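You operate a simulated robot arm through the tools that you are given. There is no shell and no other tool. Be economical: measure what you need, move in short steps, check, and stop when the job is done.

The job below is to be done with a simulated two-armed robot. You get a single attempt, and the scene is never put back.

TASK
Take the brown cap and leave it on the sand in sand tray two. Turn the extractor dial to 2. Set the extractor vent slider to OPEN. Close the cover box six. Do these in any order. The extractor vent slider goes toward x -1.0, y +0.0, z +0.0 (a direction in the base frame), to its stop.

It is judged by the outcome, as a careful person would: the job done as asked, and still so three seconds after it is handed in. It fails if anything else is knocked over, pushed out of place, dropped, spilled or broken. A push-on lid holds only when it is set on centred and level and pressed home; a screw cap is set on level and turned clockwise until tight.

THE ROBOT
Two 6-joint arms with two-finger parallel grippers on one trunk, on a base that drives. Base frame: it is fixed to the floor where the robot stands at the start and does not move with it; the origin is under the middle of the robot, x ahead of it, y to its left, z up. Lengths are in cm, angles in degrees, forces in N, time in s.
The left shoulder is at the start at [6, 18.7, 104.7], the right one opposite. With the tool pointing down near the work surface each hand reaches from about 22 to 62 cm from the robot's upright axis, wherever it stands, measured 20 degrees to its own side. Places, roughly: brown cap (8x8x5 cm) [50, 10, 70]; cover box six [110, 140, 100]; extractor dial [270, -390, 110]; extractor vent slider [340, -360, 120]; sand in sand tray two [60, -90, 70]. Payload 1.57 kg a hand.
The tool frame of a hand sits at the grasp point between the pads (the TCP): z along the fingers, y along the line on which they close. The tips reach 3 cm beyond it. Largest opening 11 cm; finger width 2.4, thickness 1.2; the body of the gripper, 4.8 by 11.2 cm, starts 7.8 cm behind the TCP.
Orientation is told as [roll, pitch, yaw] about the base's x, y, z axes, in that order, counted from this pose: with the fingers straight down and closing along the base's y, the tool's x points along the base's -x, its y along +y and its z along -z.

THE INTERFACE
- The arms move only by the tool play_rows. It takes "left_targets", "right_targets" or both (then of equal length, played together; a hand with none holds still); each is a list of rows, each a list of 6 numbers: the shift along the tool's x, y, z in cm, then the turn, a rotation vector about the tool's x, y, z in degrees. In form: [[tx, ty, tz, ax, ay, az], ...]. A call has 1 to 20 rows; each row is the pose to reach, as a shift and turn from the pose commanded when the call began, along the tool's axes at that moment. "left_fingers" and "right_fingers" are, for a hand that has rows, the finger opening in cm, from 0 to 11, set as the call begins (left out, the last holds). Each row takes 0.2 s and may step no farther than 5 cm and 8.6 degrees from the row before; otherwise, or with a gripper value out of range, the whole call is refused. A pose out of reach is approached as far as the arm can. The call stops where the force on the tool passes 40 N (or 10 N more than at its start, if that is more) or the arm is blocked; 0.2 s more then pass. Each finger travels about 15.3 cm/s and halts on what it meets, pressing with about 20 N; the grip force reading is that of the motor and also rises with nothing between the fingers. The clock runs only during rows and for 0.2 s after the last one: add rows that repeat a pose to give the fingers time. It gives the time, the measured TCP pose, the force on the tool (base axes), the opening and the grip force at its end, in the units of the frame above (readings bear some noise), with the torque about the TCP (base axes, N m) and any sound that the robot's microphone picked up, and new pictures: "show" is both (left out), scene, wrist or none (wrist: the cameras of the hands that moved).
- Cameras (640 x 400 px; columns grow to the right, rows downward): "scene" is now at [-0.34, -2.75, 158.35]; the picture's right is [-0.61, -0.79, 0.00], its down [-0.69, 0.53, -0.49] and it looks along [0.39, -0.30, -0.87] (base axes); focal length 262 px, centre (320, 200). "left" rides on the left gripper at [7, -1.6, -14.1] in its tool frame; the picture's right is [0.23, 0.97, 0.00], its down [-0.86, 0.20, -0.48] and it looks along [-0.47, 0.11, 0.88] (tool axes); focal length 222 px, centre (320, 200). "right" rides on the right gripper at [7, 1.6, -14.1] in its tool frame; the picture's right is [-0.23, 0.97, 0.00], its down [-0.86, -0.20, -0.48] and it looks along [-0.47, -0.11, 0.88] (tool axes); focal length 222 px, centre (320, 200). There is no depth. A picture from a camera that has moved, and an enlarged one, comes with that camera's place and axes in the base frame and with its lens. The place of the scene camera against the robot may be out by one fixed shift of up to 1.8 cm in any direction.
- lift_body(by): slides the trunk up (or, below 0, down) by that many cm; the arms and the scene camera ride with it, the base frame stays. It gives what a move gives, with no picture.
- drive_base(legs): drives the robot by 1 to 6 legs, each [ahead, left, turn to the left] in cm, cm and degrees, along the robot's own axes; the way and the turn of a leg run together, so that a leg with both is an arc; at most 150 cm and 180 degrees a leg. The arms and the cameras ride along, it lands a little off, and it stops where it bumps. It gives what a move gives, and a new picture of the scene camera.
- pan_tilt(pan, tilt): turns the head with the scene camera to pan (to the left, within 86 degrees either way) and tilt (down, from -29 to 69), counted from straight ahead of the robot. It gives what a move gives, and a new picture of the scene camera.
- inspect(camera, box): a new picture of the part [left, top, right, bottom] of that camera's present view, enlarged. The clock stands still meanwhile.
- sign_off(): hands the job in; it is judged then, once.

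Work in short steps. Places have to be worked out from the pictures, the camera data and where the tool is seen: move nearer, look again, correct. Check each grasp and each placing, and mend what went wrong. You have 165 turns and 260 pictures in all, those below and enlarged ones among them. Open the grippers and draw the arms clear of the work before you hand the job in, unless the task says otherwise; then end with one line.

The tools are called after "Request:" as name(argument=value, ...) on one line, values as JSON. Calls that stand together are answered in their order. play_rows: Moves the arms, as the interface text tells. Its arguments: {"type":"object","properties":{"left_targets":{"type":"array","items":{"type":"array","items":{"type":"number"}}},"left_fingers":{"type":"number"},"right_targets":{"type":"array","items":{"type":"array","items":{"type":"number"}}},"right_fingers":{"type":"number"},"show":{"type":"string","enum":["both","scene","wrist","none"]}},"required":[]} The other tools are called the same way: lift_body (by) slides the trunk up or down; drive_base (legs) drives the base; pan_tilt (pan, tilt) turns the head that bears the scene camera; inspect (camera, box) takes an enlarged picture of a part of a camera's view; sign_off () hands the job in.

At the start:

```text
t: 0.0
left_eef_pos: [40.53, -2.46, 102.36]
left_tool_rot: [0.0, 0.0, 0.0]
left_contact_force: [1.3, -0.1, 0.0]
left_ft_torque: [0.02, -0.04, -0.03]
left_grip_width: 11.01
left_gripper_force: 0.0
right_eef_pos: [29.94, -40.45, 104.8]
right_tool_rot: [-0.1, 0.0, 0.1]
right_contact_force: [0.7, -0.1, 0.6]
right_ft_torque: [0.03, 0.01, -0.01]
right_grip_width: 11.0
right_gripper_force: 0.0
trunk travel left (down, up): [-67.5, 31.5]
robot x, y, heading: [-0.27, -0.35, -0.0]
head pan, tilt: [-37.5, 60.7]
```

scene: 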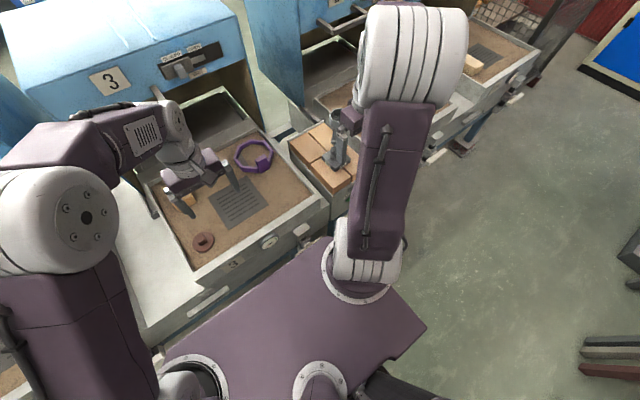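
right: 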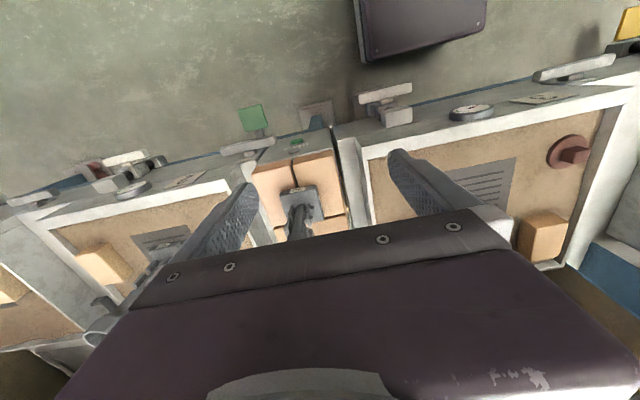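
left: 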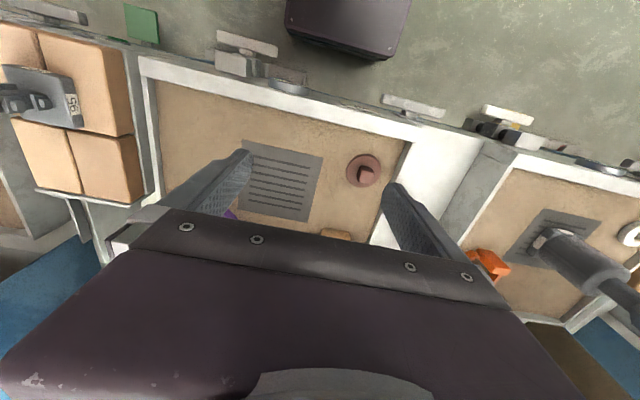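

I'll take a closer look at the cap from the left wrist camera and at the surroundings from the head.

Request:
inspect(camera="left", box=[300, 120, 440, 220])

Request:
pan_tilt(pan=-60, tilt=35)

Request:
pan_tilt(pan=50, tilt=25)

```text
4.00 times, centred on (370, 170) of left
camera zoom: at [33.6, -4.02, 116.32], right [-0.23, 0.97, 0.0], down [0.86, 0.2, 0.48], along [0.47, 0.11, -0.88], focal length 888 px, centre (120, 320)
```

zoom: 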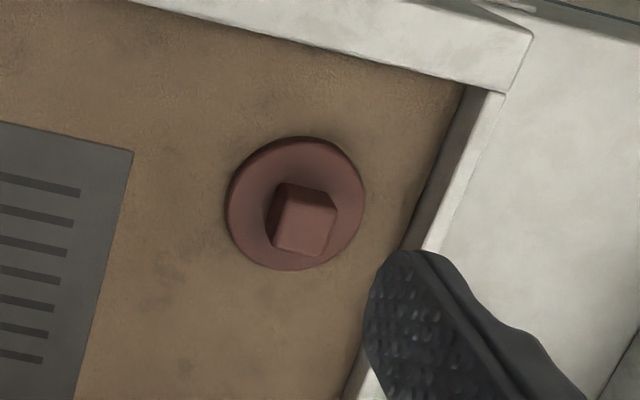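

```text
t: 0.9
left_eef_pos: [40.56, -2.61, 102.24]
left_tool_rot: [0.0, 0.0, 0.1]
left_contact_force: [-0.5, -0.6, 0.6]
left_ft_torque: [0.03, 0.02, 0.0]
left_grip_width: 11.0
left_gripper_force: 0.1
right_eef_pos: [29.97, -40.42, 104.7]
right_tool_rot: [0.0, 0.0, -0.1]
right_contact_force: [-0.5, 0.4, -0.6]
right_ft_torque: [0.0, 0.02, -0.04]
right_grip_width: 11.0
right_gripper_force: 0.1
trunk travel left (down, up): [-67.5, 31.5]
robot x, y, heading: [0.14, -0.03, -0.0]
head pan, tilt: [-60.0, 35.0]
camera scene: at [-1.15, -6.35, 161.85], right [-0.87, -0.5, 0.0], down [-0.29, 0.5, -0.82], along [0.41, -0.71, -0.57], focal length 262 px, centre (320, 200)
```

scene: 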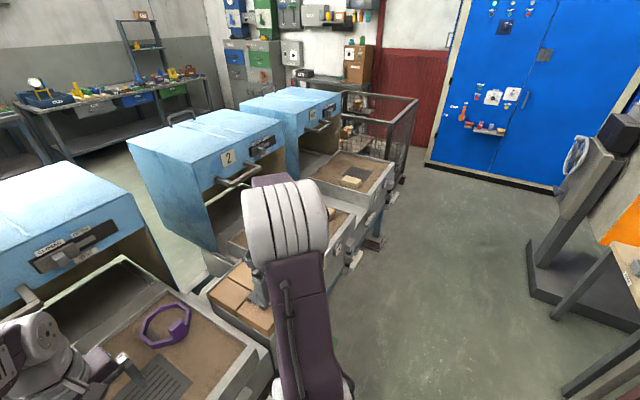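

```text
t: 2.8
left_eef_pos: [40.52, -2.47, 102.25]
left_tool_rot: [0.0, 0.1, 0.0]
left_contact_force: [0.1, -0.5, 0.5]
left_ft_torque: [-0.01, 0.0, 0.0]
left_grip_width: 11.0
left_gripper_force: 0.0
right_eef_pos: [29.86, -40.4, 104.7]
right_tool_rot: [0.0, 0.0, 0.0]
right_contact_force: [0.2, 0.2, 0.3]
right_ft_torque: [0.01, 0.02, -0.04]
right_grip_width: 11.0
right_gripper_force: 0.1
trunk travel left (down, up): [-67.5, 31.5]
robot x, y, heading: [0.37, -0.04, -0.1]
head pan, tilt: [50.0, 25.0]
camera scene: at [0.37, 8.31, 163.44], right [0.77, -0.64, 0.0], down [-0.27, -0.32, -0.91], along [0.58, 0.69, -0.42], focal length 262 px, centre (320, 200)
```

scene: 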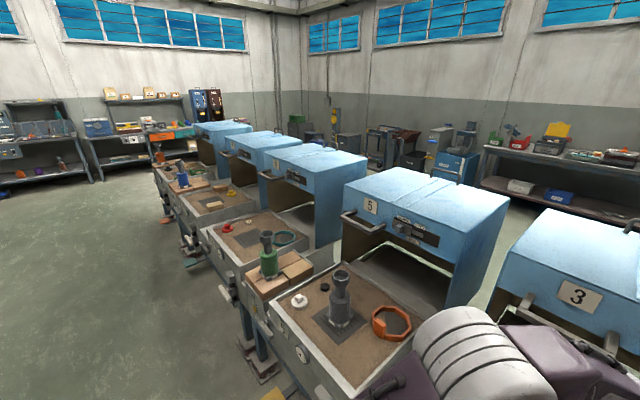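

I zoom on the box near the place given for cover six, and look at the far right for the extractor.

Request:
inspect(camera="scene", box=[190, 120, 430, 290])

Request:
inspect(camera="scene", box=[320, 160, 640, 360])

Request:
pan_tilt(pan=-52, tilt=5)

```text
2.35 times, centred on (310, 205) of scene
camera zoom: at [0.37, 8.31, 163.44], right [0.77, -0.64, 0.0], down [-0.27, -0.32, -0.91], along [0.58, 0.69, -0.42], focal length 615 px, centre (344, 188)
```

zoom: 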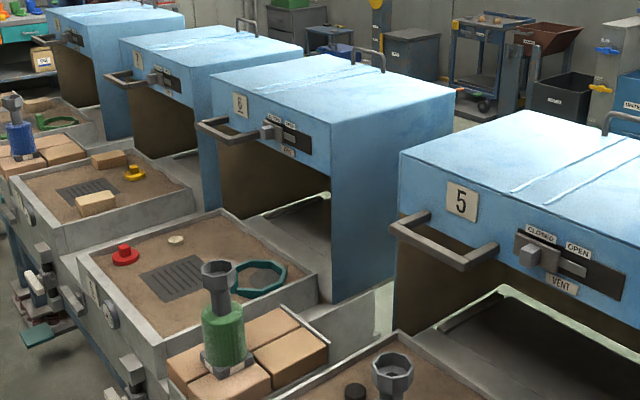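

```text
2.00 times, centred on (480, 260) of scene
camera zoom: at [0.37, 8.31, 163.44], right [0.77, -0.64, 0.0], down [-0.27, -0.32, -0.91], along [0.58, 0.69, -0.42], focal length 523 px, centre (0, 80)
```

zoom: 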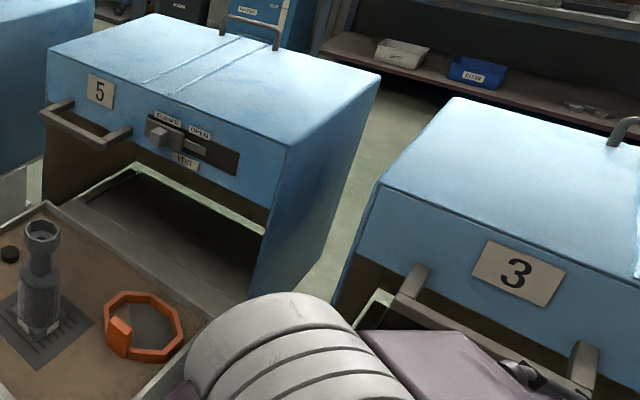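

```text
t: 4.6
left_eef_pos: [40.58, -2.51, 102.23]
left_tool_rot: [0.0, 0.0, 0.0]
left_contact_force: [-0.2, 0.1, -0.1]
left_ft_torque: [-0.02, -0.01, 0.01]
left_grip_width: 10.99
left_gripper_force: 0.0
right_eef_pos: [29.89, -40.62, 104.71]
right_tool_rot: [0.1, -0.1, 0.0]
right_contact_force: [0.6, 0.4, 0.3]
right_ft_torque: [-0.01, -0.03, 0.01]
right_grip_width: 10.99
right_gripper_force: 0.0
trunk travel left (down, up): [-67.5, 31.5]
robot x, y, heading: [-0.06, -0.15, -0.2]
head pan, tilt: [-52.0, 5.0]
camera scene: at [0.1, -5.97, 166.68], right [-0.79, -0.62, 0.0], down [-0.05, 0.07, -1.0], along [0.61, -0.78, -0.09], focal length 262 px, centre (320, 200)
```

scene: 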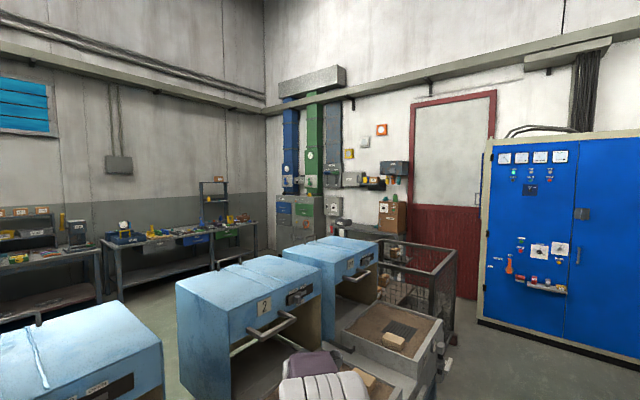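

I zoom on the extractor in the corner.

Request:
inspect(camera="scene", box=[240, 130, 440, 255])

```text
3.20 times, centred on (340, 192) of scene
camera zoom: at [0.1, -5.97, 166.68], right [-0.79, -0.62, 0.0], down [-0.05, 0.07, -1.0], along [0.61, -0.78, -0.09], focal length 837 px, centre (256, 224)
```

zoom: 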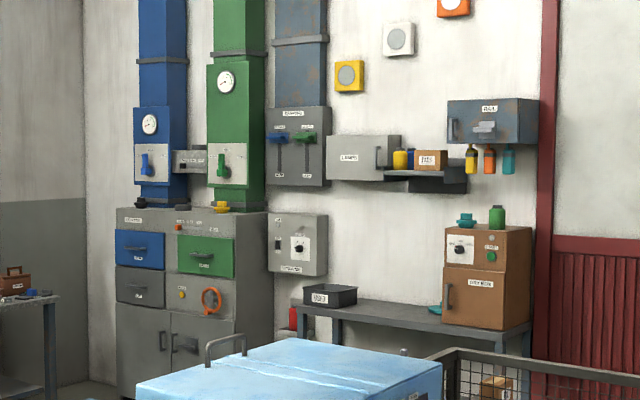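

The cap is near (49.5, 10) with a square knob on top. I move the left hand above it and look straight down.

Request:
play_rows(left_targets=[[-2, 2.5, 2, 0, 0, 0], [-4, 5, 6, 0, 0, 0], [-6, 7.5, 10, 0, 0, 0], [-8, 10, 14, 0, 0, 0], [-9, 12.5, 18, 0, 0, 0]], left_fingers=8, show="wrist")

Request:
pan_tilt(pan=0, tilt=50)

```text
refused: row 2 steps farther than a row can; nothing moved
```

```text
t: 5.8
left_eef_pos: [40.5, -2.56, 102.18]
left_tool_rot: [0.1, 0.0, 0.0]
left_contact_force: [-0.4, -0.5, -0.5]
left_ft_torque: [0.02, -0.03, 0.01]
left_grip_width: 10.99
left_gripper_force: 0.1
right_eef_pos: [30.08, -40.43, 104.82]
right_tool_rot: [0.0, 0.1, 0.0]
right_contact_force: [-0.7, 0.6, 0.3]
right_ft_torque: [0.01, -0.01, 0.01]
right_grip_width: 11.0
right_gripper_force: 0.0
trunk travel left (down, up): [-67.5, 31.5]
robot x, y, heading: [-0.07, 0.1, -0.0]
head pan, tilt: [0.0, 50.0]
camera scene: at [2.15, 1.25, 159.69], right [0.0, -1.0, 0.0], down [-0.77, 0.0, -0.64], along [0.64, 0.0, -0.77], focal length 262 px, centre (320, 200)
```

scene: 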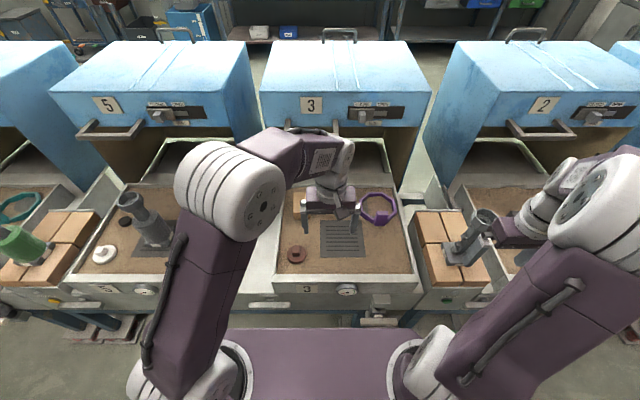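

Steps were a bit too long; I repeat with smaller steps.

Request:
play_rows(left_targets=[[-1.5, 2.1, 3, 0, 0, 0], [-3, 4.2, 6, 0, 0, 0], [-4.5, 6.3, 9, 0, 0, 0], [-6, 8.4, 12, 0, 0, 0], [-7.5, 10.5, 15, 0, 0, 0], [-9, 12.5, 18, 0, 0, 0]], left_fingers=8, show="both")

```text
t: 7.2
left_eef_pos: [49.69, 9.98, 84.09]
left_tool_rot: [-0.2, 0.1, 0.0]
left_contact_force: [0.5, -0.4, 0.5]
left_ft_torque: [-0.03, 0.06, -0.01]
left_grip_width: 8.01
left_gripper_force: 0.0
right_eef_pos: [30.05, -40.38, 104.73]
right_tool_rot: [-0.1, 0.1, 0.0]
right_contact_force: [-0.4, -0.2, 0.0]
right_ft_torque: [-0.02, 0.04, -0.03]
right_grip_width: 11.02
right_gripper_force: 0.1
trunk travel left (down, up): [-67.5, 31.5]
robot x, y, heading: [0.26, 0.28, -0.1]
head pan, tilt: [0.0, 50.0]
camera scene: at [2.29, 1.36, 159.69], right [0.0, -1.0, 0.0], down [-0.77, 0.0, -0.64], along [0.64, 0.0, -0.77], focal length 262 px, centre (320, 200)
camera left: at [42.71, 8.52, 98.14], right [-0.23, 0.97, 0.0], down [0.86, 0.2, 0.48], along [0.47, 0.11, -0.88], focal length 222 px, centre (320, 200)
```

scene: 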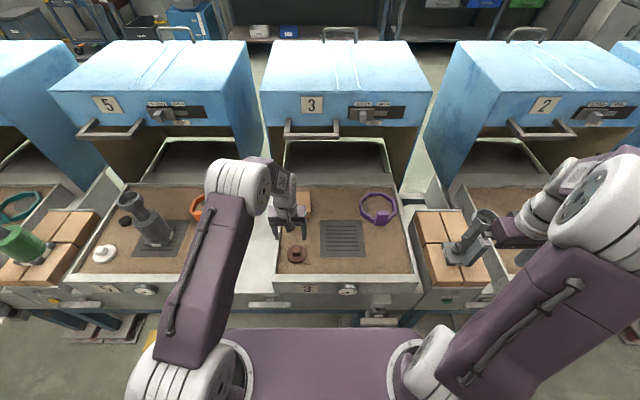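
left: 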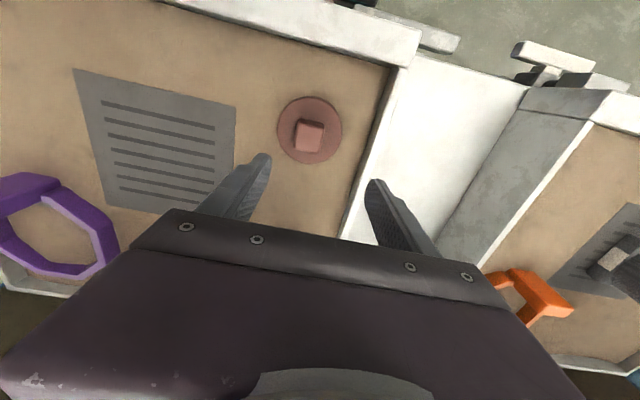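

The knob triangulates to about (48.0, 8.6, 76). I zoom to find its rotation.

Request:
inspect(camera="left", box=[265, 85, 361, 145])

```text
6.67 times, centred on (313, 115) of left
camera zoom: at [42.71, 8.52, 98.14], right [-0.23, 0.97, 0.0], down [0.86, 0.2, 0.48], along [0.47, 0.11, -0.88], focal length 1481 px, centre (367, 767)
```

zoom: 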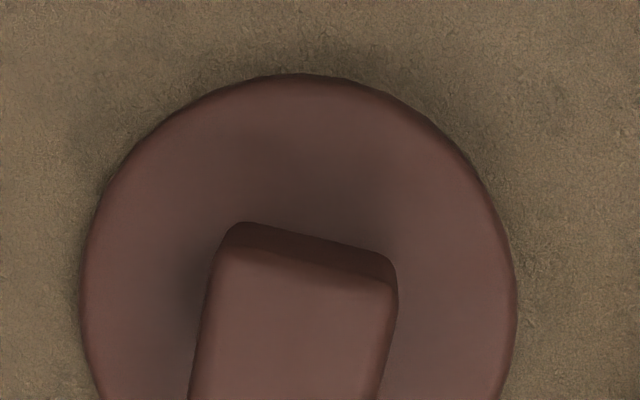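

The knob is aligned with the base axes, so no yaw is needed. I centre over it and come down halfway.

Request:
play_rows(left_targets=[[1.7, -1.3, 2.5, 0, 0, 0], [1.7, -1.3, 5, 0, 0, 0]], left_fingers=6, show="wrist")

Request:
inspect(camera="left", box=[220, 80, 420, 205])

Request:
inspect(camera="scene", box=[250, 180, 350, 280])

```text
t: 7.8
left_eef_pos: [48.07, 8.82, 79.19]
left_tool_rot: [-0.1, 0.1, 0.0]
left_contact_force: [-0.7, 0.4, -0.2]
left_ft_torque: [-0.02, 0.03, 0.0]
left_grip_width: 6.0
left_gripper_force: 0.2
right_eef_pos: [30.01, -40.52, 104.81]
right_tool_rot: [-0.1, 0.0, 0.0]
right_contact_force: [0.2, -0.5, 0.6]
right_ft_torque: [-0.01, 0.01, 0.0]
right_grip_width: 11.03
right_gripper_force: 0.1
trunk travel left (down, up): [-67.5, 31.5]
robot x, y, heading: [0.21, 0.39, -0.0]
head pan, tilt: [0.0, 50.0]
camera left: at [41.06, 7.19, 93.24], right [-0.23, 0.97, 0.0], down [0.86, 0.2, 0.48], along [0.47, 0.11, -0.88], focal length 222 px, centre (320, 200)
```

left: 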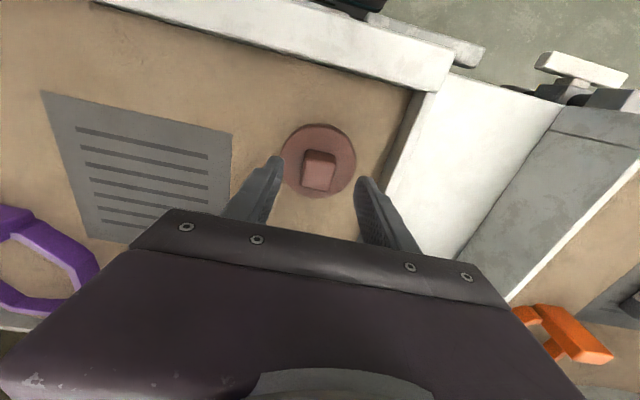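

```text
3.20 times, centred on (320, 142) of left
camera zoom: at [41.06, 7.19, 93.24], right [-0.23, 0.97, 0.0], down [0.86, 0.2, 0.48], along [0.47, 0.11, -0.88], focal length 711 px, centre (320, 384)
```

zoom: 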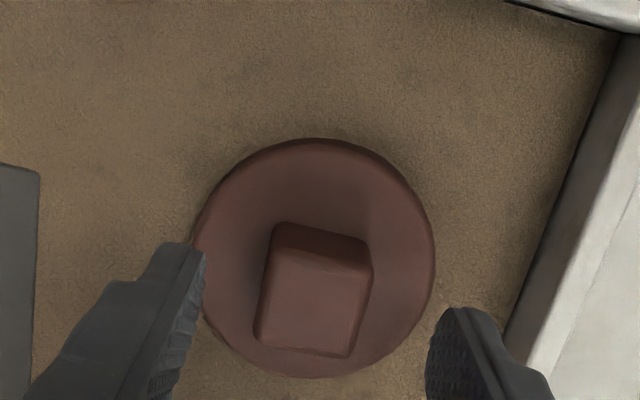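

```text
4.00 times, centred on (300, 230) of scene
camera zoom: at [2.27, 1.32, 159.69], right [0.0, -1.0, 0.0], down [-0.77, 0.0, -0.64], along [0.64, 0.0, -0.77], focal length 1046 px, centre (400, 80)
```

zoom: 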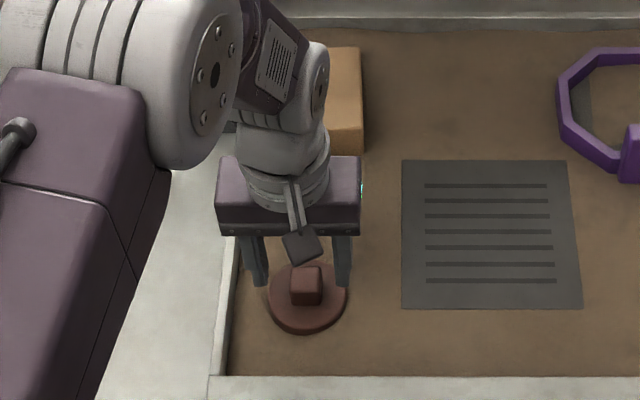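

Hand is centred within a few mm; the knob top is near z 75.4. I go down to TCP z 76.5 and close.

Request:
play_rows(left_targets=[[-0.2, 0, 1.5, 0, 0, 0], [-0.2, 0, 2.7, 0, 0, 0]], left_fingers=6, show="none")

Request:
inspect(camera="scene", box=[270, 210, 330, 270])

```text
t: 8.4
left_eef_pos: [48.07, 8.73, 76.79]
left_tool_rot: [-0.1, -0.5, 0.0]
left_contact_force: [2.1, 1.9, 10.6]
left_ft_torque: [0.06, -0.06, -0.03]
left_grip_width: 6.0
left_gripper_force: 0.0
right_eef_pos: [29.78, -40.46, 104.87]
right_tool_rot: [-0.1, -0.1, 0.0]
right_contact_force: [-0.2, 0.6, -0.6]
right_ft_torque: [-0.01, 0.01, 0.03]
right_grip_width: 10.99
right_gripper_force: 0.0
trunk travel left (down, up): [-67.5, 31.5]
robot x, y, heading: [-0.22, -0.06, -0.0]
head pan, tilt: [0.0, 50.0]
```

```text
6.67 times, centred on (300, 240) of scene
camera zoom: at [1.79, 1.28, 159.72], right [0.0, -1.0, 0.0], down [-0.76, 0.0, -0.64], along [0.64, 0.0, -0.76], focal length 1743 px, centre (453, -67)
```

zoom: 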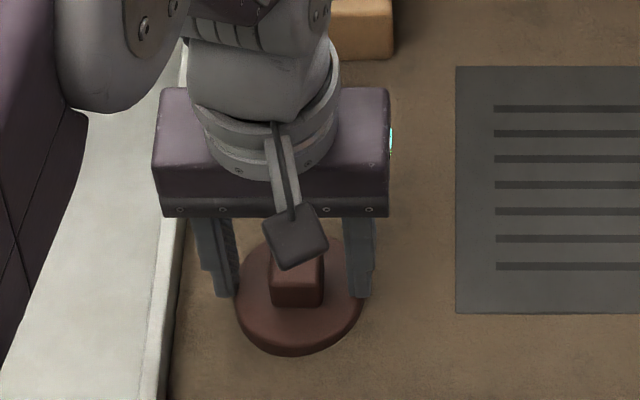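

The tips touch the flange (10 N). I ease up slightly and close on the knob.

Request:
play_rows(left_targets=[[0, 0, -0.5, 0, 0, 0], [0, 0, -0.5, 0, 0, 0], [0, 0, -0.5, 0, 0, 0], [0, 0, -0.5, 0, 0, 0]], left_fingers=1, show="wrist")

```text
t: 9.4
left_eef_pos: [47.95, 8.59, 77.02]
left_tool_rot: [0.0, 0.0, -0.1]
left_contact_force: [-0.2, -0.1, -1.7]
left_ft_torque: [0.0, 0.02, -0.01]
left_grip_width: 2.71
left_gripper_force: 20.2
right_eef_pos: [30.0, -40.51, 104.99]
right_tool_rot: [0.0, 0.0, 0.0]
right_contact_force: [0.4, -0.2, -0.1]
right_ft_torque: [-0.02, 0.0, 0.03]
right_grip_width: 11.01
right_gripper_force: 0.0
trunk travel left (down, up): [-67.5, 31.5]
robot x, y, heading: [0.04, -0.03, -0.0]
head pan, tilt: [0.0, 50.0]
camera left: at [41.14, 7.13, 91.08], right [-0.23, 0.97, 0.0], down [0.86, 0.2, 0.48], along [0.47, 0.11, -0.88], focal length 222 px, centre (320, 200)
```

left: 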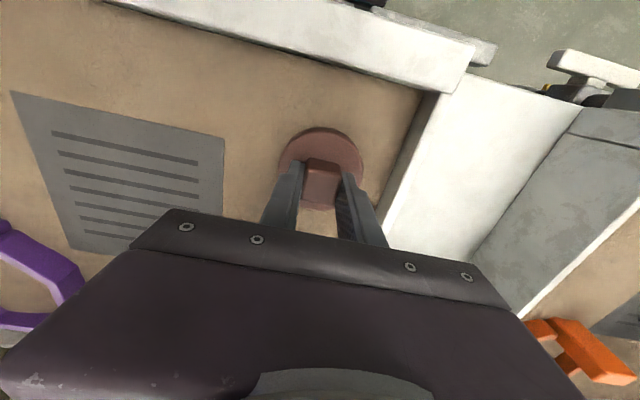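

Grip is at 2.7 cm with 20 N on the knob. I lift by 24 cm and verify.

Request:
play_rows(left_targets=[[0, 0, -2, 0, 0, 0], [0, 0, -6, 0, 0, 0], [0, 0, -10, 0, 0, 0], [0, 0, -14, 0, 0, 0], [0, 0, -18, 0, 0, 0], [0, 0, -21, 0, 0, 0]], show="both")

```text
t: 10.8
left_eef_pos: [47.94, 8.66, 98.11]
left_tool_rot: [0.0, 0.0, 0.1]
left_contact_force: [-0.5, 0.1, 0.1]
left_ft_torque: [0.02, 0.01, 0.0]
left_grip_width: 0.99
left_gripper_force: 0.0
right_eef_pos: [29.98, -40.44, 104.76]
right_tool_rot: [0.0, 0.0, 0.0]
right_contact_force: [1.1, -0.2, 0.1]
right_ft_torque: [0.02, -0.03, 0.05]
right_grip_width: 10.97
right_gripper_force: 0.0
trunk travel left (down, up): [-67.5, 31.5]
robot x, y, heading: [0.26, 0.14, 0.3]
head pan, tilt: [0.0, 50.0]
camera scene: at [2.09, 1.26, 159.68], right [0.0, -1.0, 0.0], down [-0.77, 0.0, -0.64], along [0.64, 0.0, -0.77], focal length 262 px, centre (320, 200)
camera left: at [41.03, 7.13, 112.17], right [-0.23, 0.97, 0.0], down [0.86, 0.2, 0.48], along [0.47, 0.11, -0.88], focal length 222 px, centre (320, 200)
```

scene: 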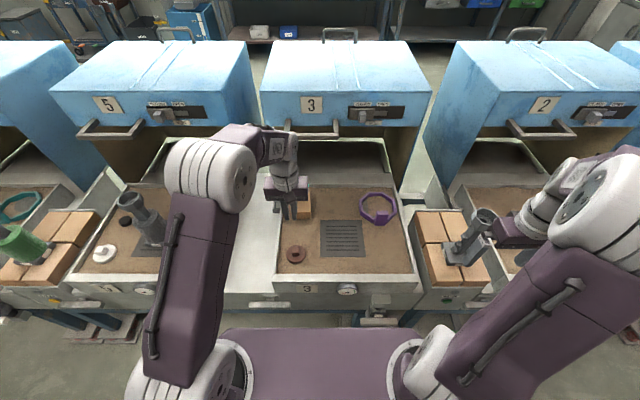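
left: 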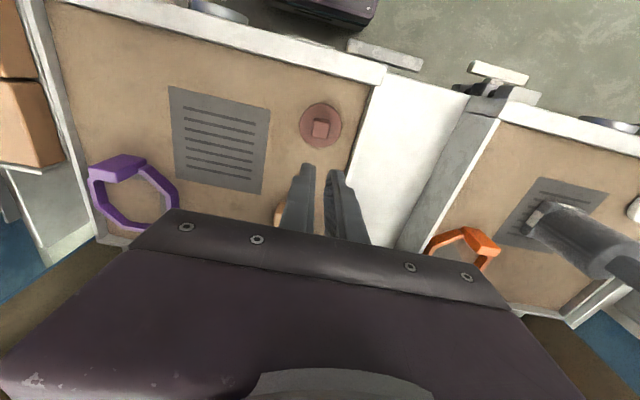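

The grip slipped off; the cap still sits at (47.9, 8.65). I look closely at its shape.

Request:
inspect(camera="left", box=[290, 95, 354, 155])

Request:
inspect(camera="scene", box=[276, 236, 316, 268])

```text
6.67 times, centred on (322, 125) of left
camera zoom: at [41.03, 7.13, 112.17], right [-0.23, 0.97, 0.0], down [0.86, 0.2, 0.48], along [0.47, 0.11, -0.88], focal length 1481 px, centre (307, 700)
```

zoom: 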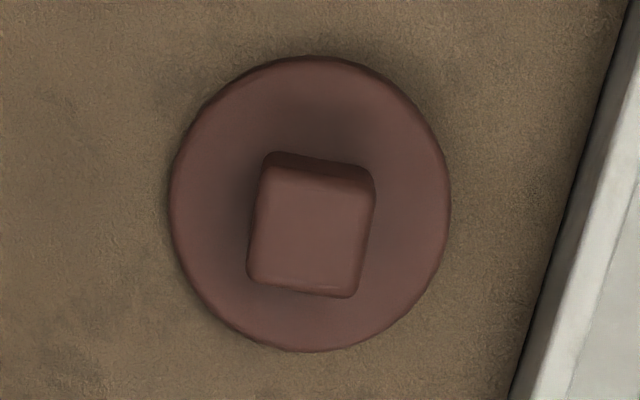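

```text
12.50 times, centred on (296, 252) of scene
camera zoom: at [2.09, 1.26, 159.68], right [0.0, -1.0, 0.0], down [-0.77, 0.0, -0.64], along [0.64, 0.0, -0.77], focal length 3269 px, centre (620, -450)
```

zoom: 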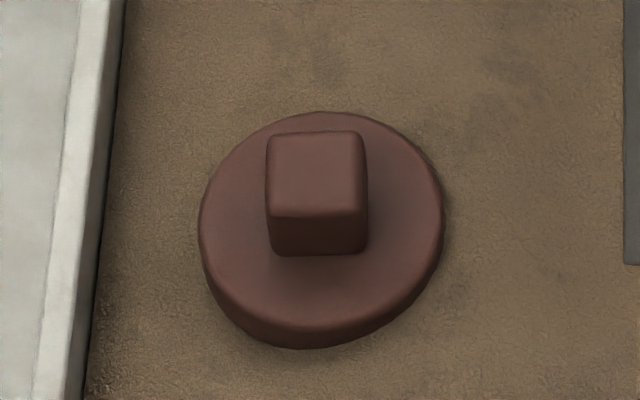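

It's a straight square knob (~2.7 cm wide, 2.5 tall). I go back down with a narrower opening, deeper, then close and lift gently in small steps.

Request:
play_rows(left_targets=[[0, 0, 5, 0, 0, 0], [0, 0, 10, 0, 0, 0], [0, 0, 15, 0, 0, 0], [0, 0, 19, 0, 0, 0], [0, 0, 20.5, 0, 0, 0], [0, 0, 21.3, 0, 0, 0], [0, 0, 21.8, 0, 0, 0]], left_fingers=4.4, show="wrist")

```text
t: 12.4
left_eef_pos: [48.07, 8.76, 76.7]
left_tool_rot: [-0.1, -0.4, -0.1]
left_contact_force: [-1.3, 5.0, 34.9]
left_ft_torque: [0.23, 0.16, -0.03]
left_grip_width: 4.4
left_gripper_force: 0.0
right_eef_pos: [29.53, -40.42, 104.99]
right_tool_rot: [0.0, -0.2, 0.0]
right_contact_force: [-0.2, -0.4, -0.3]
right_ft_torque: [0.01, 0.01, -0.02]
right_grip_width: 11.02
right_gripper_force: 0.0
trunk travel left (down, up): [-67.5, 31.5]
robot x, y, heading: [0.15, 0.29, -0.0]
head pan, tilt: [0.0, 50.0]
camera left: at [40.93, 7.26, 90.67], right [-0.23, 0.97, 0.0], down [0.85, 0.2, 0.49], along [0.47, 0.11, -0.87], focal length 222 px, centre (320, 200)
```

left: 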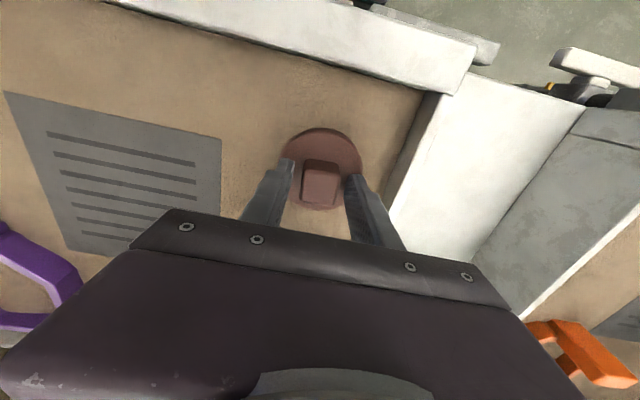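

Firm contact on the flange at z 76.7. I ease slightly, close fully, then lift slowly.

Request:
play_rows(left_targets=[[0, 0, -0.3, 0, 0, 0], [0, 0, -0.3, 0, 0, 0], [0, 0, -0.3, 0, 0, 0], [0, 0, -0.3, 0, 0, 0], [0, 0, -0.5, 0, 0, 0], [0, 0, -0.8, 0, 0, 0], [0, 0, -1.2, 0, 0, 0], [0, 0, -1.7, 0, 0, 0], [0, 0, -2.3, 0, 0, 0], [0, 0, -3, 0, 0, 0]], left_fingers=0, show="wrist")

Request:
inspect(camera="scene", box=[260, 200, 340, 270])

```text
t: 14.6
left_eef_pos: [48.02, 8.61, 79.22]
left_tool_rot: [0.0, 0.0, 0.0]
left_contact_force: [-0.1, -0.2, -0.2]
left_ft_torque: [0.0, 0.01, 0.03]
left_grip_width: 2.7
left_gripper_force: 19.6
right_eef_pos: [29.87, -40.44, 104.68]
right_tool_rot: [0.1, 0.0, 0.1]
right_contact_force: [-0.5, -0.5, -0.4]
right_ft_torque: [0.03, 0.0, 0.03]
right_grip_width: 11.0
right_gripper_force: 0.1
trunk travel left (down, up): [-67.5, 31.5]
robot x, y, heading: [0.29, -0.06, 0.0]
head pan, tilt: [0.0, 50.0]
camera left: at [41.1, 7.17, 93.3], right [-0.23, 0.97, 0.0], down [0.86, 0.2, 0.48], along [0.47, 0.11, -0.88], focal length 222 px, centre (320, 200)
```

left: 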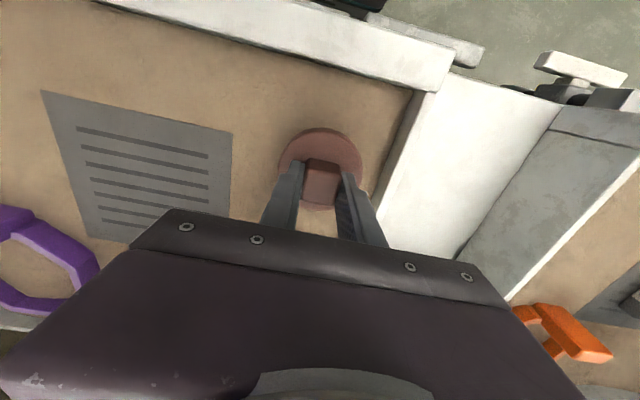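

```text
5.71 times, centred on (300, 235) of scene
camera zoom: at [2.13, 1.25, 159.69], right [0.0, -1.0, 0.0], down [-0.77, 0.0, -0.64], along [0.64, 0.0, -0.77], focal length 1494 px, centre (434, 0)
```

zoom: 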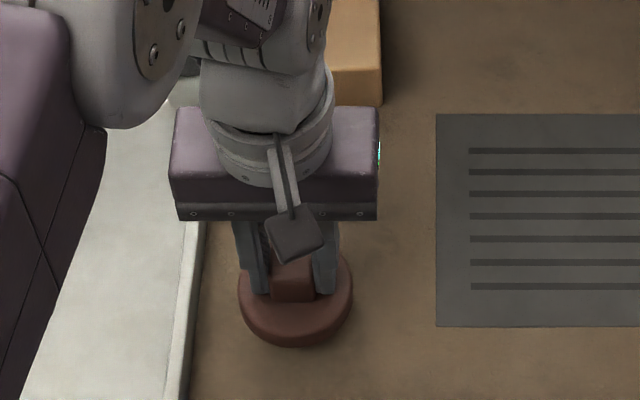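

The cap is held now. I raise it slowly and check again.

Request:
play_rows(left_targets=[[0, 0, -1, 0, 0, 0], [0, 0, -2.2, 0, 0, 0], [0, 0, -3.6, 0, 0, 0], [0, 0, -5.2, 0, 0, 0], [0, 0, -7, 0, 0, 0], [0, 0, -9, 0, 0, 0], [0, 0, -11, 0, 0, 0], [0, 0, -13, 0, 0, 0], [0, 0, -15, 0, 0, 0], [0, 0, -17, 0, 0, 0], [0, 0, -18.5, 0, 0, 0], [0, 0, -19.5, 0, 0, 0], [0, 0, -20, 0, 0, 0]], show="wrist")

```text
t: 17.4
left_eef_pos: [47.95, 8.72, 99.11]
left_tool_rot: [0.1, 0.1, 0.1]
left_contact_force: [0.5, 0.0, -0.9]
left_ft_torque: [0.03, -0.01, -0.01]
left_grip_width: 2.71
left_gripper_force: 20.0
right_eef_pos: [29.94, -40.47, 104.8]
right_tool_rot: [0.0, 0.1, 0.0]
right_contact_force: [-0.5, 0.4, 0.3]
right_ft_torque: [-0.03, -0.02, 0.02]
right_grip_width: 10.98
right_gripper_force: 0.0
trunk travel left (down, up): [-67.5, 31.5]
robot x, y, heading: [-0.13, -0.38, 0.1]
head pan, tilt: [0.0, 50.0]
camera left: at [41.04, 7.18, 113.34], right [-0.23, 0.97, 0.0], down [0.85, 0.2, 0.48], along [0.47, 0.11, -0.88], focal length 222 px, centre (320, 200)
```

left: 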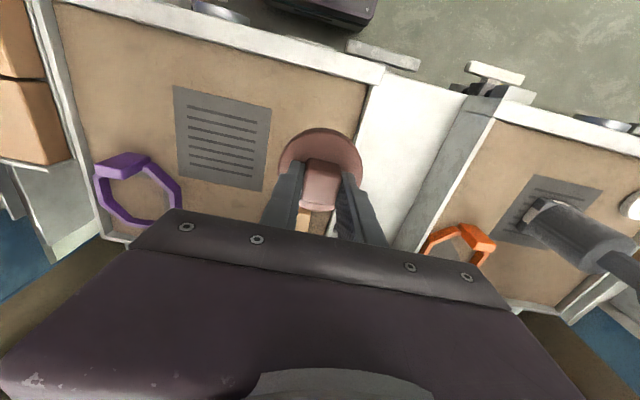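

Held firmly. I raise the trunk for clearance over the ladle, then back off a little and drive right towards tray two.

Request:
lift_body(by=12)

Request:
drive_base(legs=[[-12, 0, 0], [0, -82, 0]])

```text
t: 18.9
left_eef_pos: [48.08, 8.7, 111.17]
left_tool_rot: [0.0, 0.0, 0.0]
left_contact_force: [-0.6, 0.6, 0.4]
left_ft_torque: [0.01, -0.02, 0.0]
left_grip_width: 2.72
left_gripper_force: 19.6
right_eef_pos: [29.92, -40.45, 116.77]
right_tool_rot: [-0.1, 0.0, 0.0]
right_contact_force: [0.3, -0.2, 0.0]
right_ft_torque: [0.01, 0.0, 0.0]
right_grip_width: 11.0
right_gripper_force: 0.1
trunk travel left (down, up): [-79.5, 19.5]
robot x, y, heading: [0.17, -0.11, -0.0]
head pan, tilt: [0.0, 50.0]
```

```text
t: 24.1
left_eef_pos: [36.19, -72.15, 111.24]
left_tool_rot: [-0.1, 0.0, 0.2]
left_contact_force: [0.9, -0.5, -0.1]
left_ft_torque: [0.0, -0.02, 0.01]
left_grip_width: 2.72
left_gripper_force: 19.9
right_eef_pos: [18.27, -121.45, 116.83]
right_tool_rot: [-0.1, 0.0, 0.2]
right_contact_force: [0.6, -1.2, -0.7]
right_ft_torque: [-0.01, 0.0, 0.01]
right_grip_width: 11.0
right_gripper_force: 0.1
trunk travel left (down, up): [-79.5, 19.5]
robot x, y, heading: [-11.69, -81.34, 0.1]
head pan, tilt: [0.0, 50.0]
camera scene: at [-9.7, -79.73, 171.69], right [0.0, -1.0, 0.0], down [-0.77, 0.0, -0.64], along [0.64, 0.0, -0.77], focal length 262 px, centre (320, 200)
```

scene: 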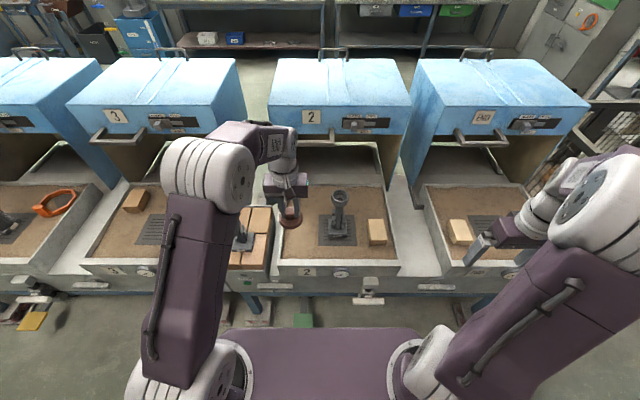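

Tray two is in front; the left strip of sand (y ≈ -63…-79) is clear. I drive back forward 12 cm.

Request:
drive_base(legs=[[12, 0, 0]])

Request:
play_rows(left_targets=[[-2, 0, 2, 0, 0, 0], [-4, 0, 5, 0, 0, 0], [-6, 0, 8, 0, 0, 0], [-6, 0, 11, 0, 0, 0], [-6, 0, 14, 0, 0, 0]], show="both")

```text
t: 25.3
left_eef_pos: [47.95, -72.09, 111.34]
left_tool_rot: [0.0, -0.2, 0.2]
left_contact_force: [-0.4, 0.3, -0.4]
left_ft_torque: [0.03, -0.04, -0.01]
left_grip_width: 2.71
left_gripper_force: 20.3
right_eef_pos: [30.16, -121.43, 116.8]
right_tool_rot: [0.0, -0.1, 0.2]
right_contact_force: [-0.2, -0.2, -0.9]
right_ft_torque: [0.0, 0.02, -0.01]
right_grip_width: 11.01
right_gripper_force: 0.1
trunk travel left (down, up): [-79.5, 19.5]
robot x, y, heading: [0.3, -80.87, 0.4]
head pan, tilt: [0.0, 50.0]
camera scene: at [2.12, -79.76, 171.69], right [0.0, -1.0, 0.0], down [-0.77, 0.0, -0.64], along [0.64, 0.0, -0.77], focal length 262 px, centre (320, 200)
```

scene: 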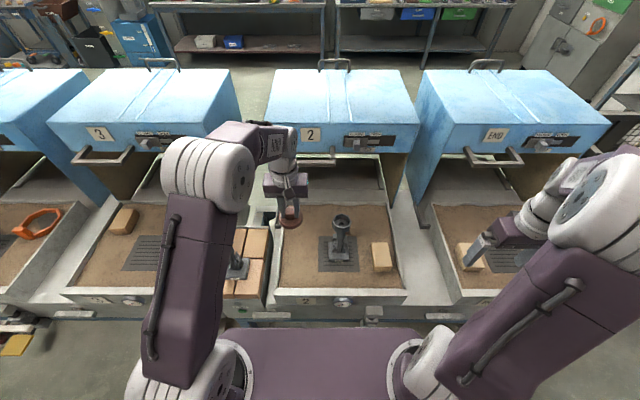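

```text
t: 26.5
left_eef_pos: [54.13, -72.04, 97.24]
left_tool_rot: [-0.1, -0.1, 0.2]
left_contact_force: [1.0, -0.2, -1.3]
left_ft_torque: [0.02, 0.0, -0.03]
left_grip_width: 2.68
left_gripper_force: 20.3
right_eef_pos: [30.39, -121.4, 116.77]
right_tool_rot: [0.1, 0.1, 0.3]
right_contact_force: [0.2, 0.0, -0.2]
right_ft_torque: [0.03, 0.02, 0.01]
right_grip_width: 11.01
right_gripper_force: 0.0
trunk travel left (down, up): [-79.5, 19.5]
robot x, y, heading: [-0.03, -81.45, 0.3]
head pan, tilt: [0.0, 50.0]
camera scene: at [2.43, -79.75, 171.69], right [0.0, -1.0, 0.0], down [-0.77, 0.0, -0.64], along [0.64, 0.0, -0.77], focal length 262 px, centre (320, 200)
camera left: at [47.24, -73.65, 111.31], right [-0.23, 0.97, 0.0], down [0.85, 0.2, 0.48], along [0.47, 0.11, -0.88], focal length 222 px, centre (320, 200)
```

scene: 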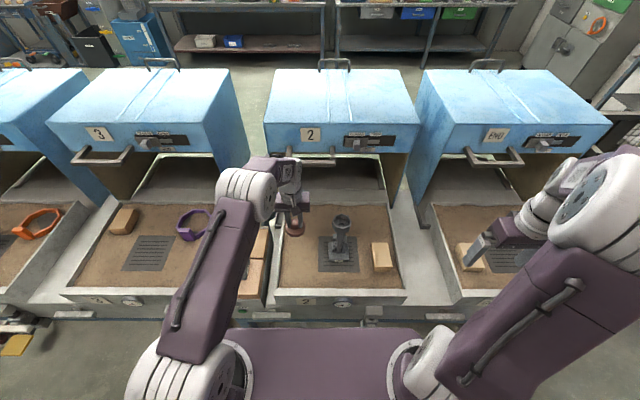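
left: 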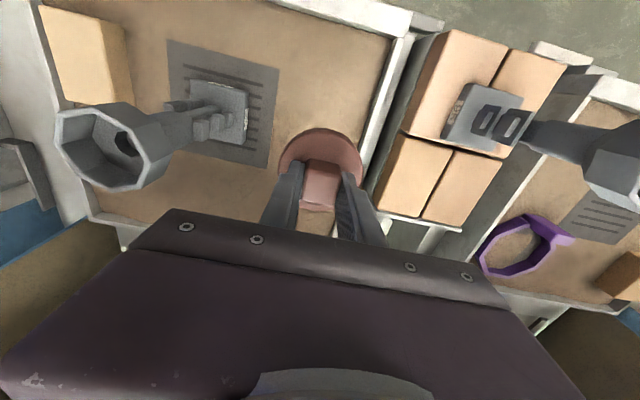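

The drop spot under the hand is clear of grate and wall. I lower quickly to just above the sand, then slowly to contact.

Request:
play_rows(left_targets=[[0, 0, 4, 0, 0, 0], [0, 0, 8, 0, 0, 0], [0, 0, 12, 0, 0, 0], [0, 0, 15, 0, 0, 0], [0, 0, 17.5, 0, 0, 0], [0, 0, 19, 0, 0, 0], [0, 0, 19.6, 0, 0, 0]], show="wrist")

```text
t: 28.1
left_eef_pos: [53.44, -71.92, 78.09]
left_tool_rot: [0.0, 0.0, 0.2]
left_contact_force: [-0.2, -0.1, -0.7]
left_ft_torque: [0.01, -0.03, 0.01]
left_grip_width: 2.71
left_gripper_force: 19.7
left hand out of reach, approached as far as the arm can: row 6, 7
right_eef_pos: [30.35, -121.33, 116.69]
right_tool_rot: [0.0, 0.0, 0.3]
right_contact_force: [0.1, 0.3, 1.2]
right_ft_torque: [-0.02, 0.0, 0.0]
right_grip_width: 11.0
right_gripper_force: 0.1
trunk travel left (down, up): [-79.5, 19.5]
robot x, y, heading: [0.17, -81.04, 0.1]
head pan, tilt: [0.0, 50.0]
camera left: at [46.39, -73.49, 92.15], right [-0.23, 0.97, 0.0], down [0.85, 0.2, 0.48], along [0.47, 0.11, -0.88], focal length 222 px, centre (320, 200)
```

left: 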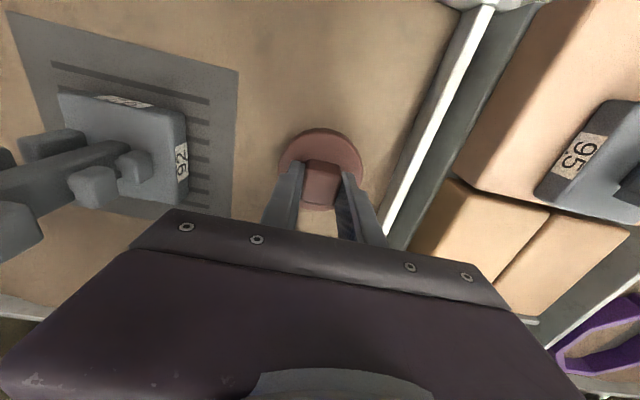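

The arm reaches its limit 1.5 cm above the sand because the trunk is raised; I lower the trunk 1.2 cm.

Request:
lift_body(by=-1.2)

```text
t: 28.7
left_eef_pos: [53.37, -71.99, 76.88]
left_tool_rot: [-0.1, 0.1, 0.2]
left_contact_force: [-0.5, -0.3, 0.5]
left_ft_torque: [-0.02, -0.01, -0.03]
left_grip_width: 2.71
left_gripper_force: 20.2
right_eef_pos: [30.39, -121.38, 115.6]
right_tool_rot: [0.0, 0.0, 0.3]
right_contact_force: [0.4, -0.1, 0.6]
right_ft_torque: [0.0, 0.0, 0.01]
right_grip_width: 11.02
right_gripper_force: 0.0
trunk travel left (down, up): [-78.3, 20.7]
robot x, y, heading: [0.08, -81.03, 0.2]
head pan, tilt: [0.0, 50.0]
```

Request:
lift_body(by=-0.3)

Request:
inspect(camera="scene", box=[255, 190, 345, 260])

```text
t: 29.2
left_eef_pos: [53.35, -71.87, 76.73]
left_tool_rot: [0.1, -0.1, 0.3]
left_contact_force: [-1.5, 1.2, 9.7]
left_ft_torque: [0.06, 0.17, 0.02]
left_grip_width: 2.69
left_gripper_force: 20.3
right_eef_pos: [30.2, -121.44, 115.29]
right_tool_rot: [0.0, -0.1, 0.3]
right_contact_force: [-0.8, -0.8, 0.3]
right_ft_torque: [0.0, -0.02, 0.02]
right_grip_width: 10.99
right_gripper_force: 0.0
trunk travel left (down, up): [-78.0, 21.0]
robot x, y, heading: [0.02, -81.23, 0.2]
head pan, tilt: [0.0, 50.0]
```

```text
5.71 times, centred on (300, 225) of scene
camera zoom: at [2.21, -79.77, 170.2], right [0.0, -1.0, 0.0], down [-0.77, 0.0, -0.64], along [0.64, 0.0, -0.77], focal length 1494 px, centre (434, 57)
```

zoom: 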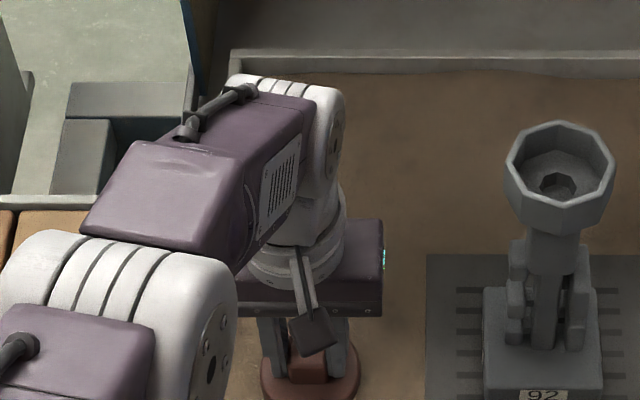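

Contact at 10 N on the sand: I release the cap, then rise straight up.

Request:
play_rows(left_targets=[[0, 0, 0, 0, 0, 0], [0, 0, 0, 0, 0, 0], [0, 0, -2, 0, 0, 0], [0, 0, -6, 0, 0, 0], [0, 0, -10, 0, 0, 0], [0, 0, -14.5, 0, 0, 0], [0, 0, -19, 0, 0, 0], [0, 0, -23.5, 0, 0, 0]], left_fingers=4.5, show="both")

```text
t: 31.0
left_eef_pos: [53.34, -72.1, 100.13]
left_tool_rot: [0.0, 0.0, 0.2]
left_contact_force: [0.2, -0.1, -1.1]
left_ft_torque: [0.01, -0.01, -0.01]
left_grip_width: 4.51
left_gripper_force: 0.1
right_eef_pos: [30.37, -121.33, 115.33]
right_tool_rot: [0.0, 0.1, 0.3]
right_contact_force: [0.4, 0.1, -0.3]
right_ft_torque: [-0.01, -0.02, 0.04]
right_grip_width: 11.01
right_gripper_force: 0.0
trunk travel left (down, up): [-78.0, 21.0]
robot x, y, heading: [0.26, -81.03, 0.3]
head pan, tilt: [0.0, 50.0]
camera scene: at [2.26, -79.77, 170.18], right [0.0, -1.0, 0.0], down [-0.77, 0.0, -0.64], along [0.64, 0.0, -0.77], focal length 262 px, centre (320, 200)
camera left: at [46.41, -73.57, 114.27], right [-0.23, 0.97, 0.0], down [0.85, 0.2, 0.48], along [0.46, 0.11, -0.88], focal length 222 px, centre (320, 200)
```

scene: 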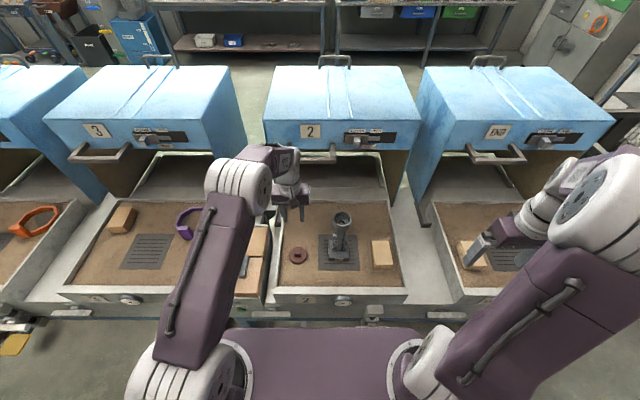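
left: 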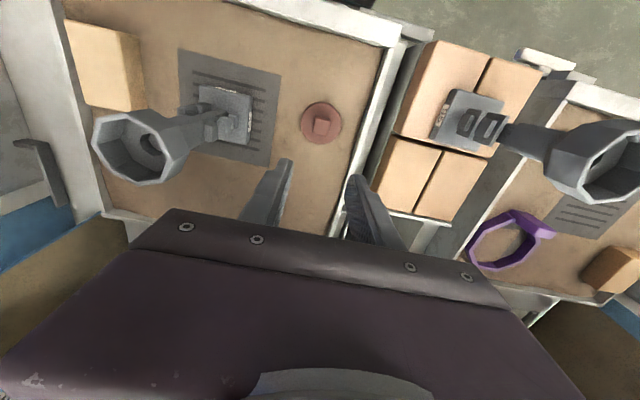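

The cap lies flat on the sand in tray two. I draw the left hand back, back away from the bench, and look right for a way to the extractor.

Request:
play_rows(left_targets=[[4, 0, -2, 0, 0, 0], [8, 0, -4, 0, 0, 0], [12, 0, -6, 0, 0, 0], [16, 0, -8, 0, 0, 0], [20, 1, -10, 0, 0, 0]], show="none")

Request:
drive_base(legs=[[-40, 0, 0]])

Request:
pan_tilt(pan=-70, tilt=25)

```text
t: 32.2
left_eef_pos: [32.92, -70.85, 110.07]
left_tool_rot: [-0.2, -0.1, 0.2]
left_contact_force: [-0.5, -0.2, 0.1]
left_ft_torque: [0.01, -0.07, 0.04]
left_grip_width: 4.52
left_gripper_force: 0.0
right_eef_pos: [30.08, -121.37, 115.37]
right_tool_rot: [0.0, 0.0, 0.3]
right_contact_force: [-0.6, 0.2, -0.1]
right_ft_torque: [0.01, -0.02, 0.0]
right_grip_width: 11.02
right_gripper_force: 0.0
trunk travel left (down, up): [-78.0, 21.0]
robot x, y, heading: [-0.12, -81.0, 0.1]
head pan, tilt: [0.0, 50.0]
```

```text
t: 34.7
left_eef_pos: [-6.88, -71.14, 110.02]
left_tool_rot: [-0.1, 0.1, 0.3]
left_contact_force: [-0.1, 1.1, 0.2]
left_ft_torque: [0.0, 0.01, 0.01]
left_grip_width: 4.5
left_gripper_force: 0.1
right_eef_pos: [-9.66, -121.62, 115.28]
right_tool_rot: [0.0, 0.0, 0.3]
right_contact_force: [-0.2, -0.2, -0.5]
right_ft_torque: [0.02, 0.05, 0.0]
right_grip_width: 10.99
right_gripper_force: 0.0
trunk travel left (down, up): [-78.0, 21.0]
robot x, y, heading: [-39.97, -81.0, 0.1]
head pan, tilt: [0.0, 50.0]
camera scene: at [-37.6, -79.97, 170.18], right [0.01, -1.0, 0.0], down [-0.77, 0.0, -0.64], along [0.64, 0.0, -0.77], focal length 262 px, centre (320, 200)
```

scene: 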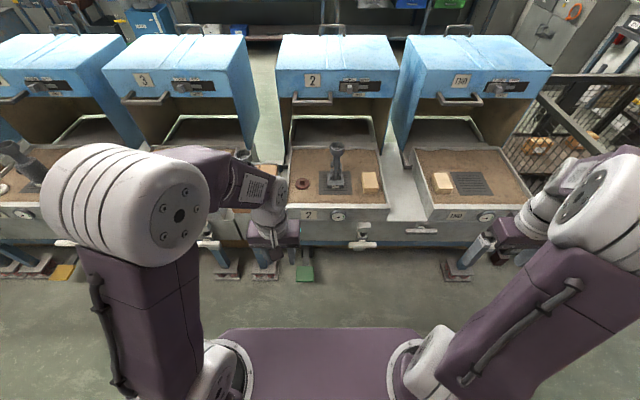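

```text
t: 36.1
left_eef_pos: [-6.84, -71.2, 110.05]
left_tool_rot: [0.0, 0.0, 0.3]
left_contact_force: [0.3, 1.0, -0.7]
left_ft_torque: [-0.01, 0.01, -0.01]
left_grip_width: 4.5
left_gripper_force: 0.1
right_eef_pos: [-9.7, -121.58, 115.39]
right_tool_rot: [0.1, 0.0, 0.3]
right_contact_force: [0.4, -0.4, -0.3]
right_ft_torque: [0.01, 0.03, 0.01]
right_grip_width: 10.99
right_gripper_force: 0.1
trunk travel left (down, up): [-78.0, 21.0]
robot x, y, heading: [-39.88, -81.45, 0.2]
head pan, tilt: [-70.0, 25.0]
camera scene: at [-42.28, -88.65, 173.93], right [-0.94, -0.35, 0.0], down [-0.15, 0.4, -0.91], along [0.32, -0.85, -0.42], focal length 262 px, centre (320, 200)
```

scene: 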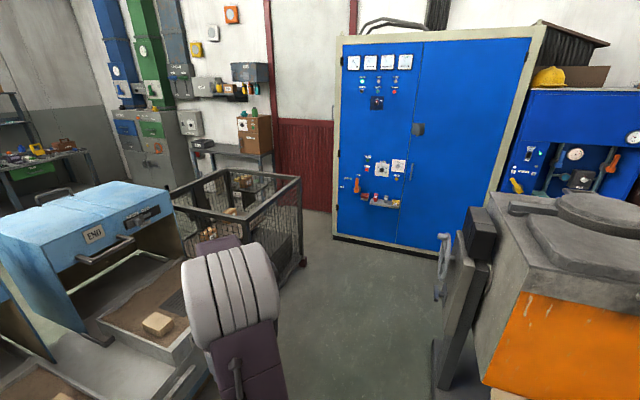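

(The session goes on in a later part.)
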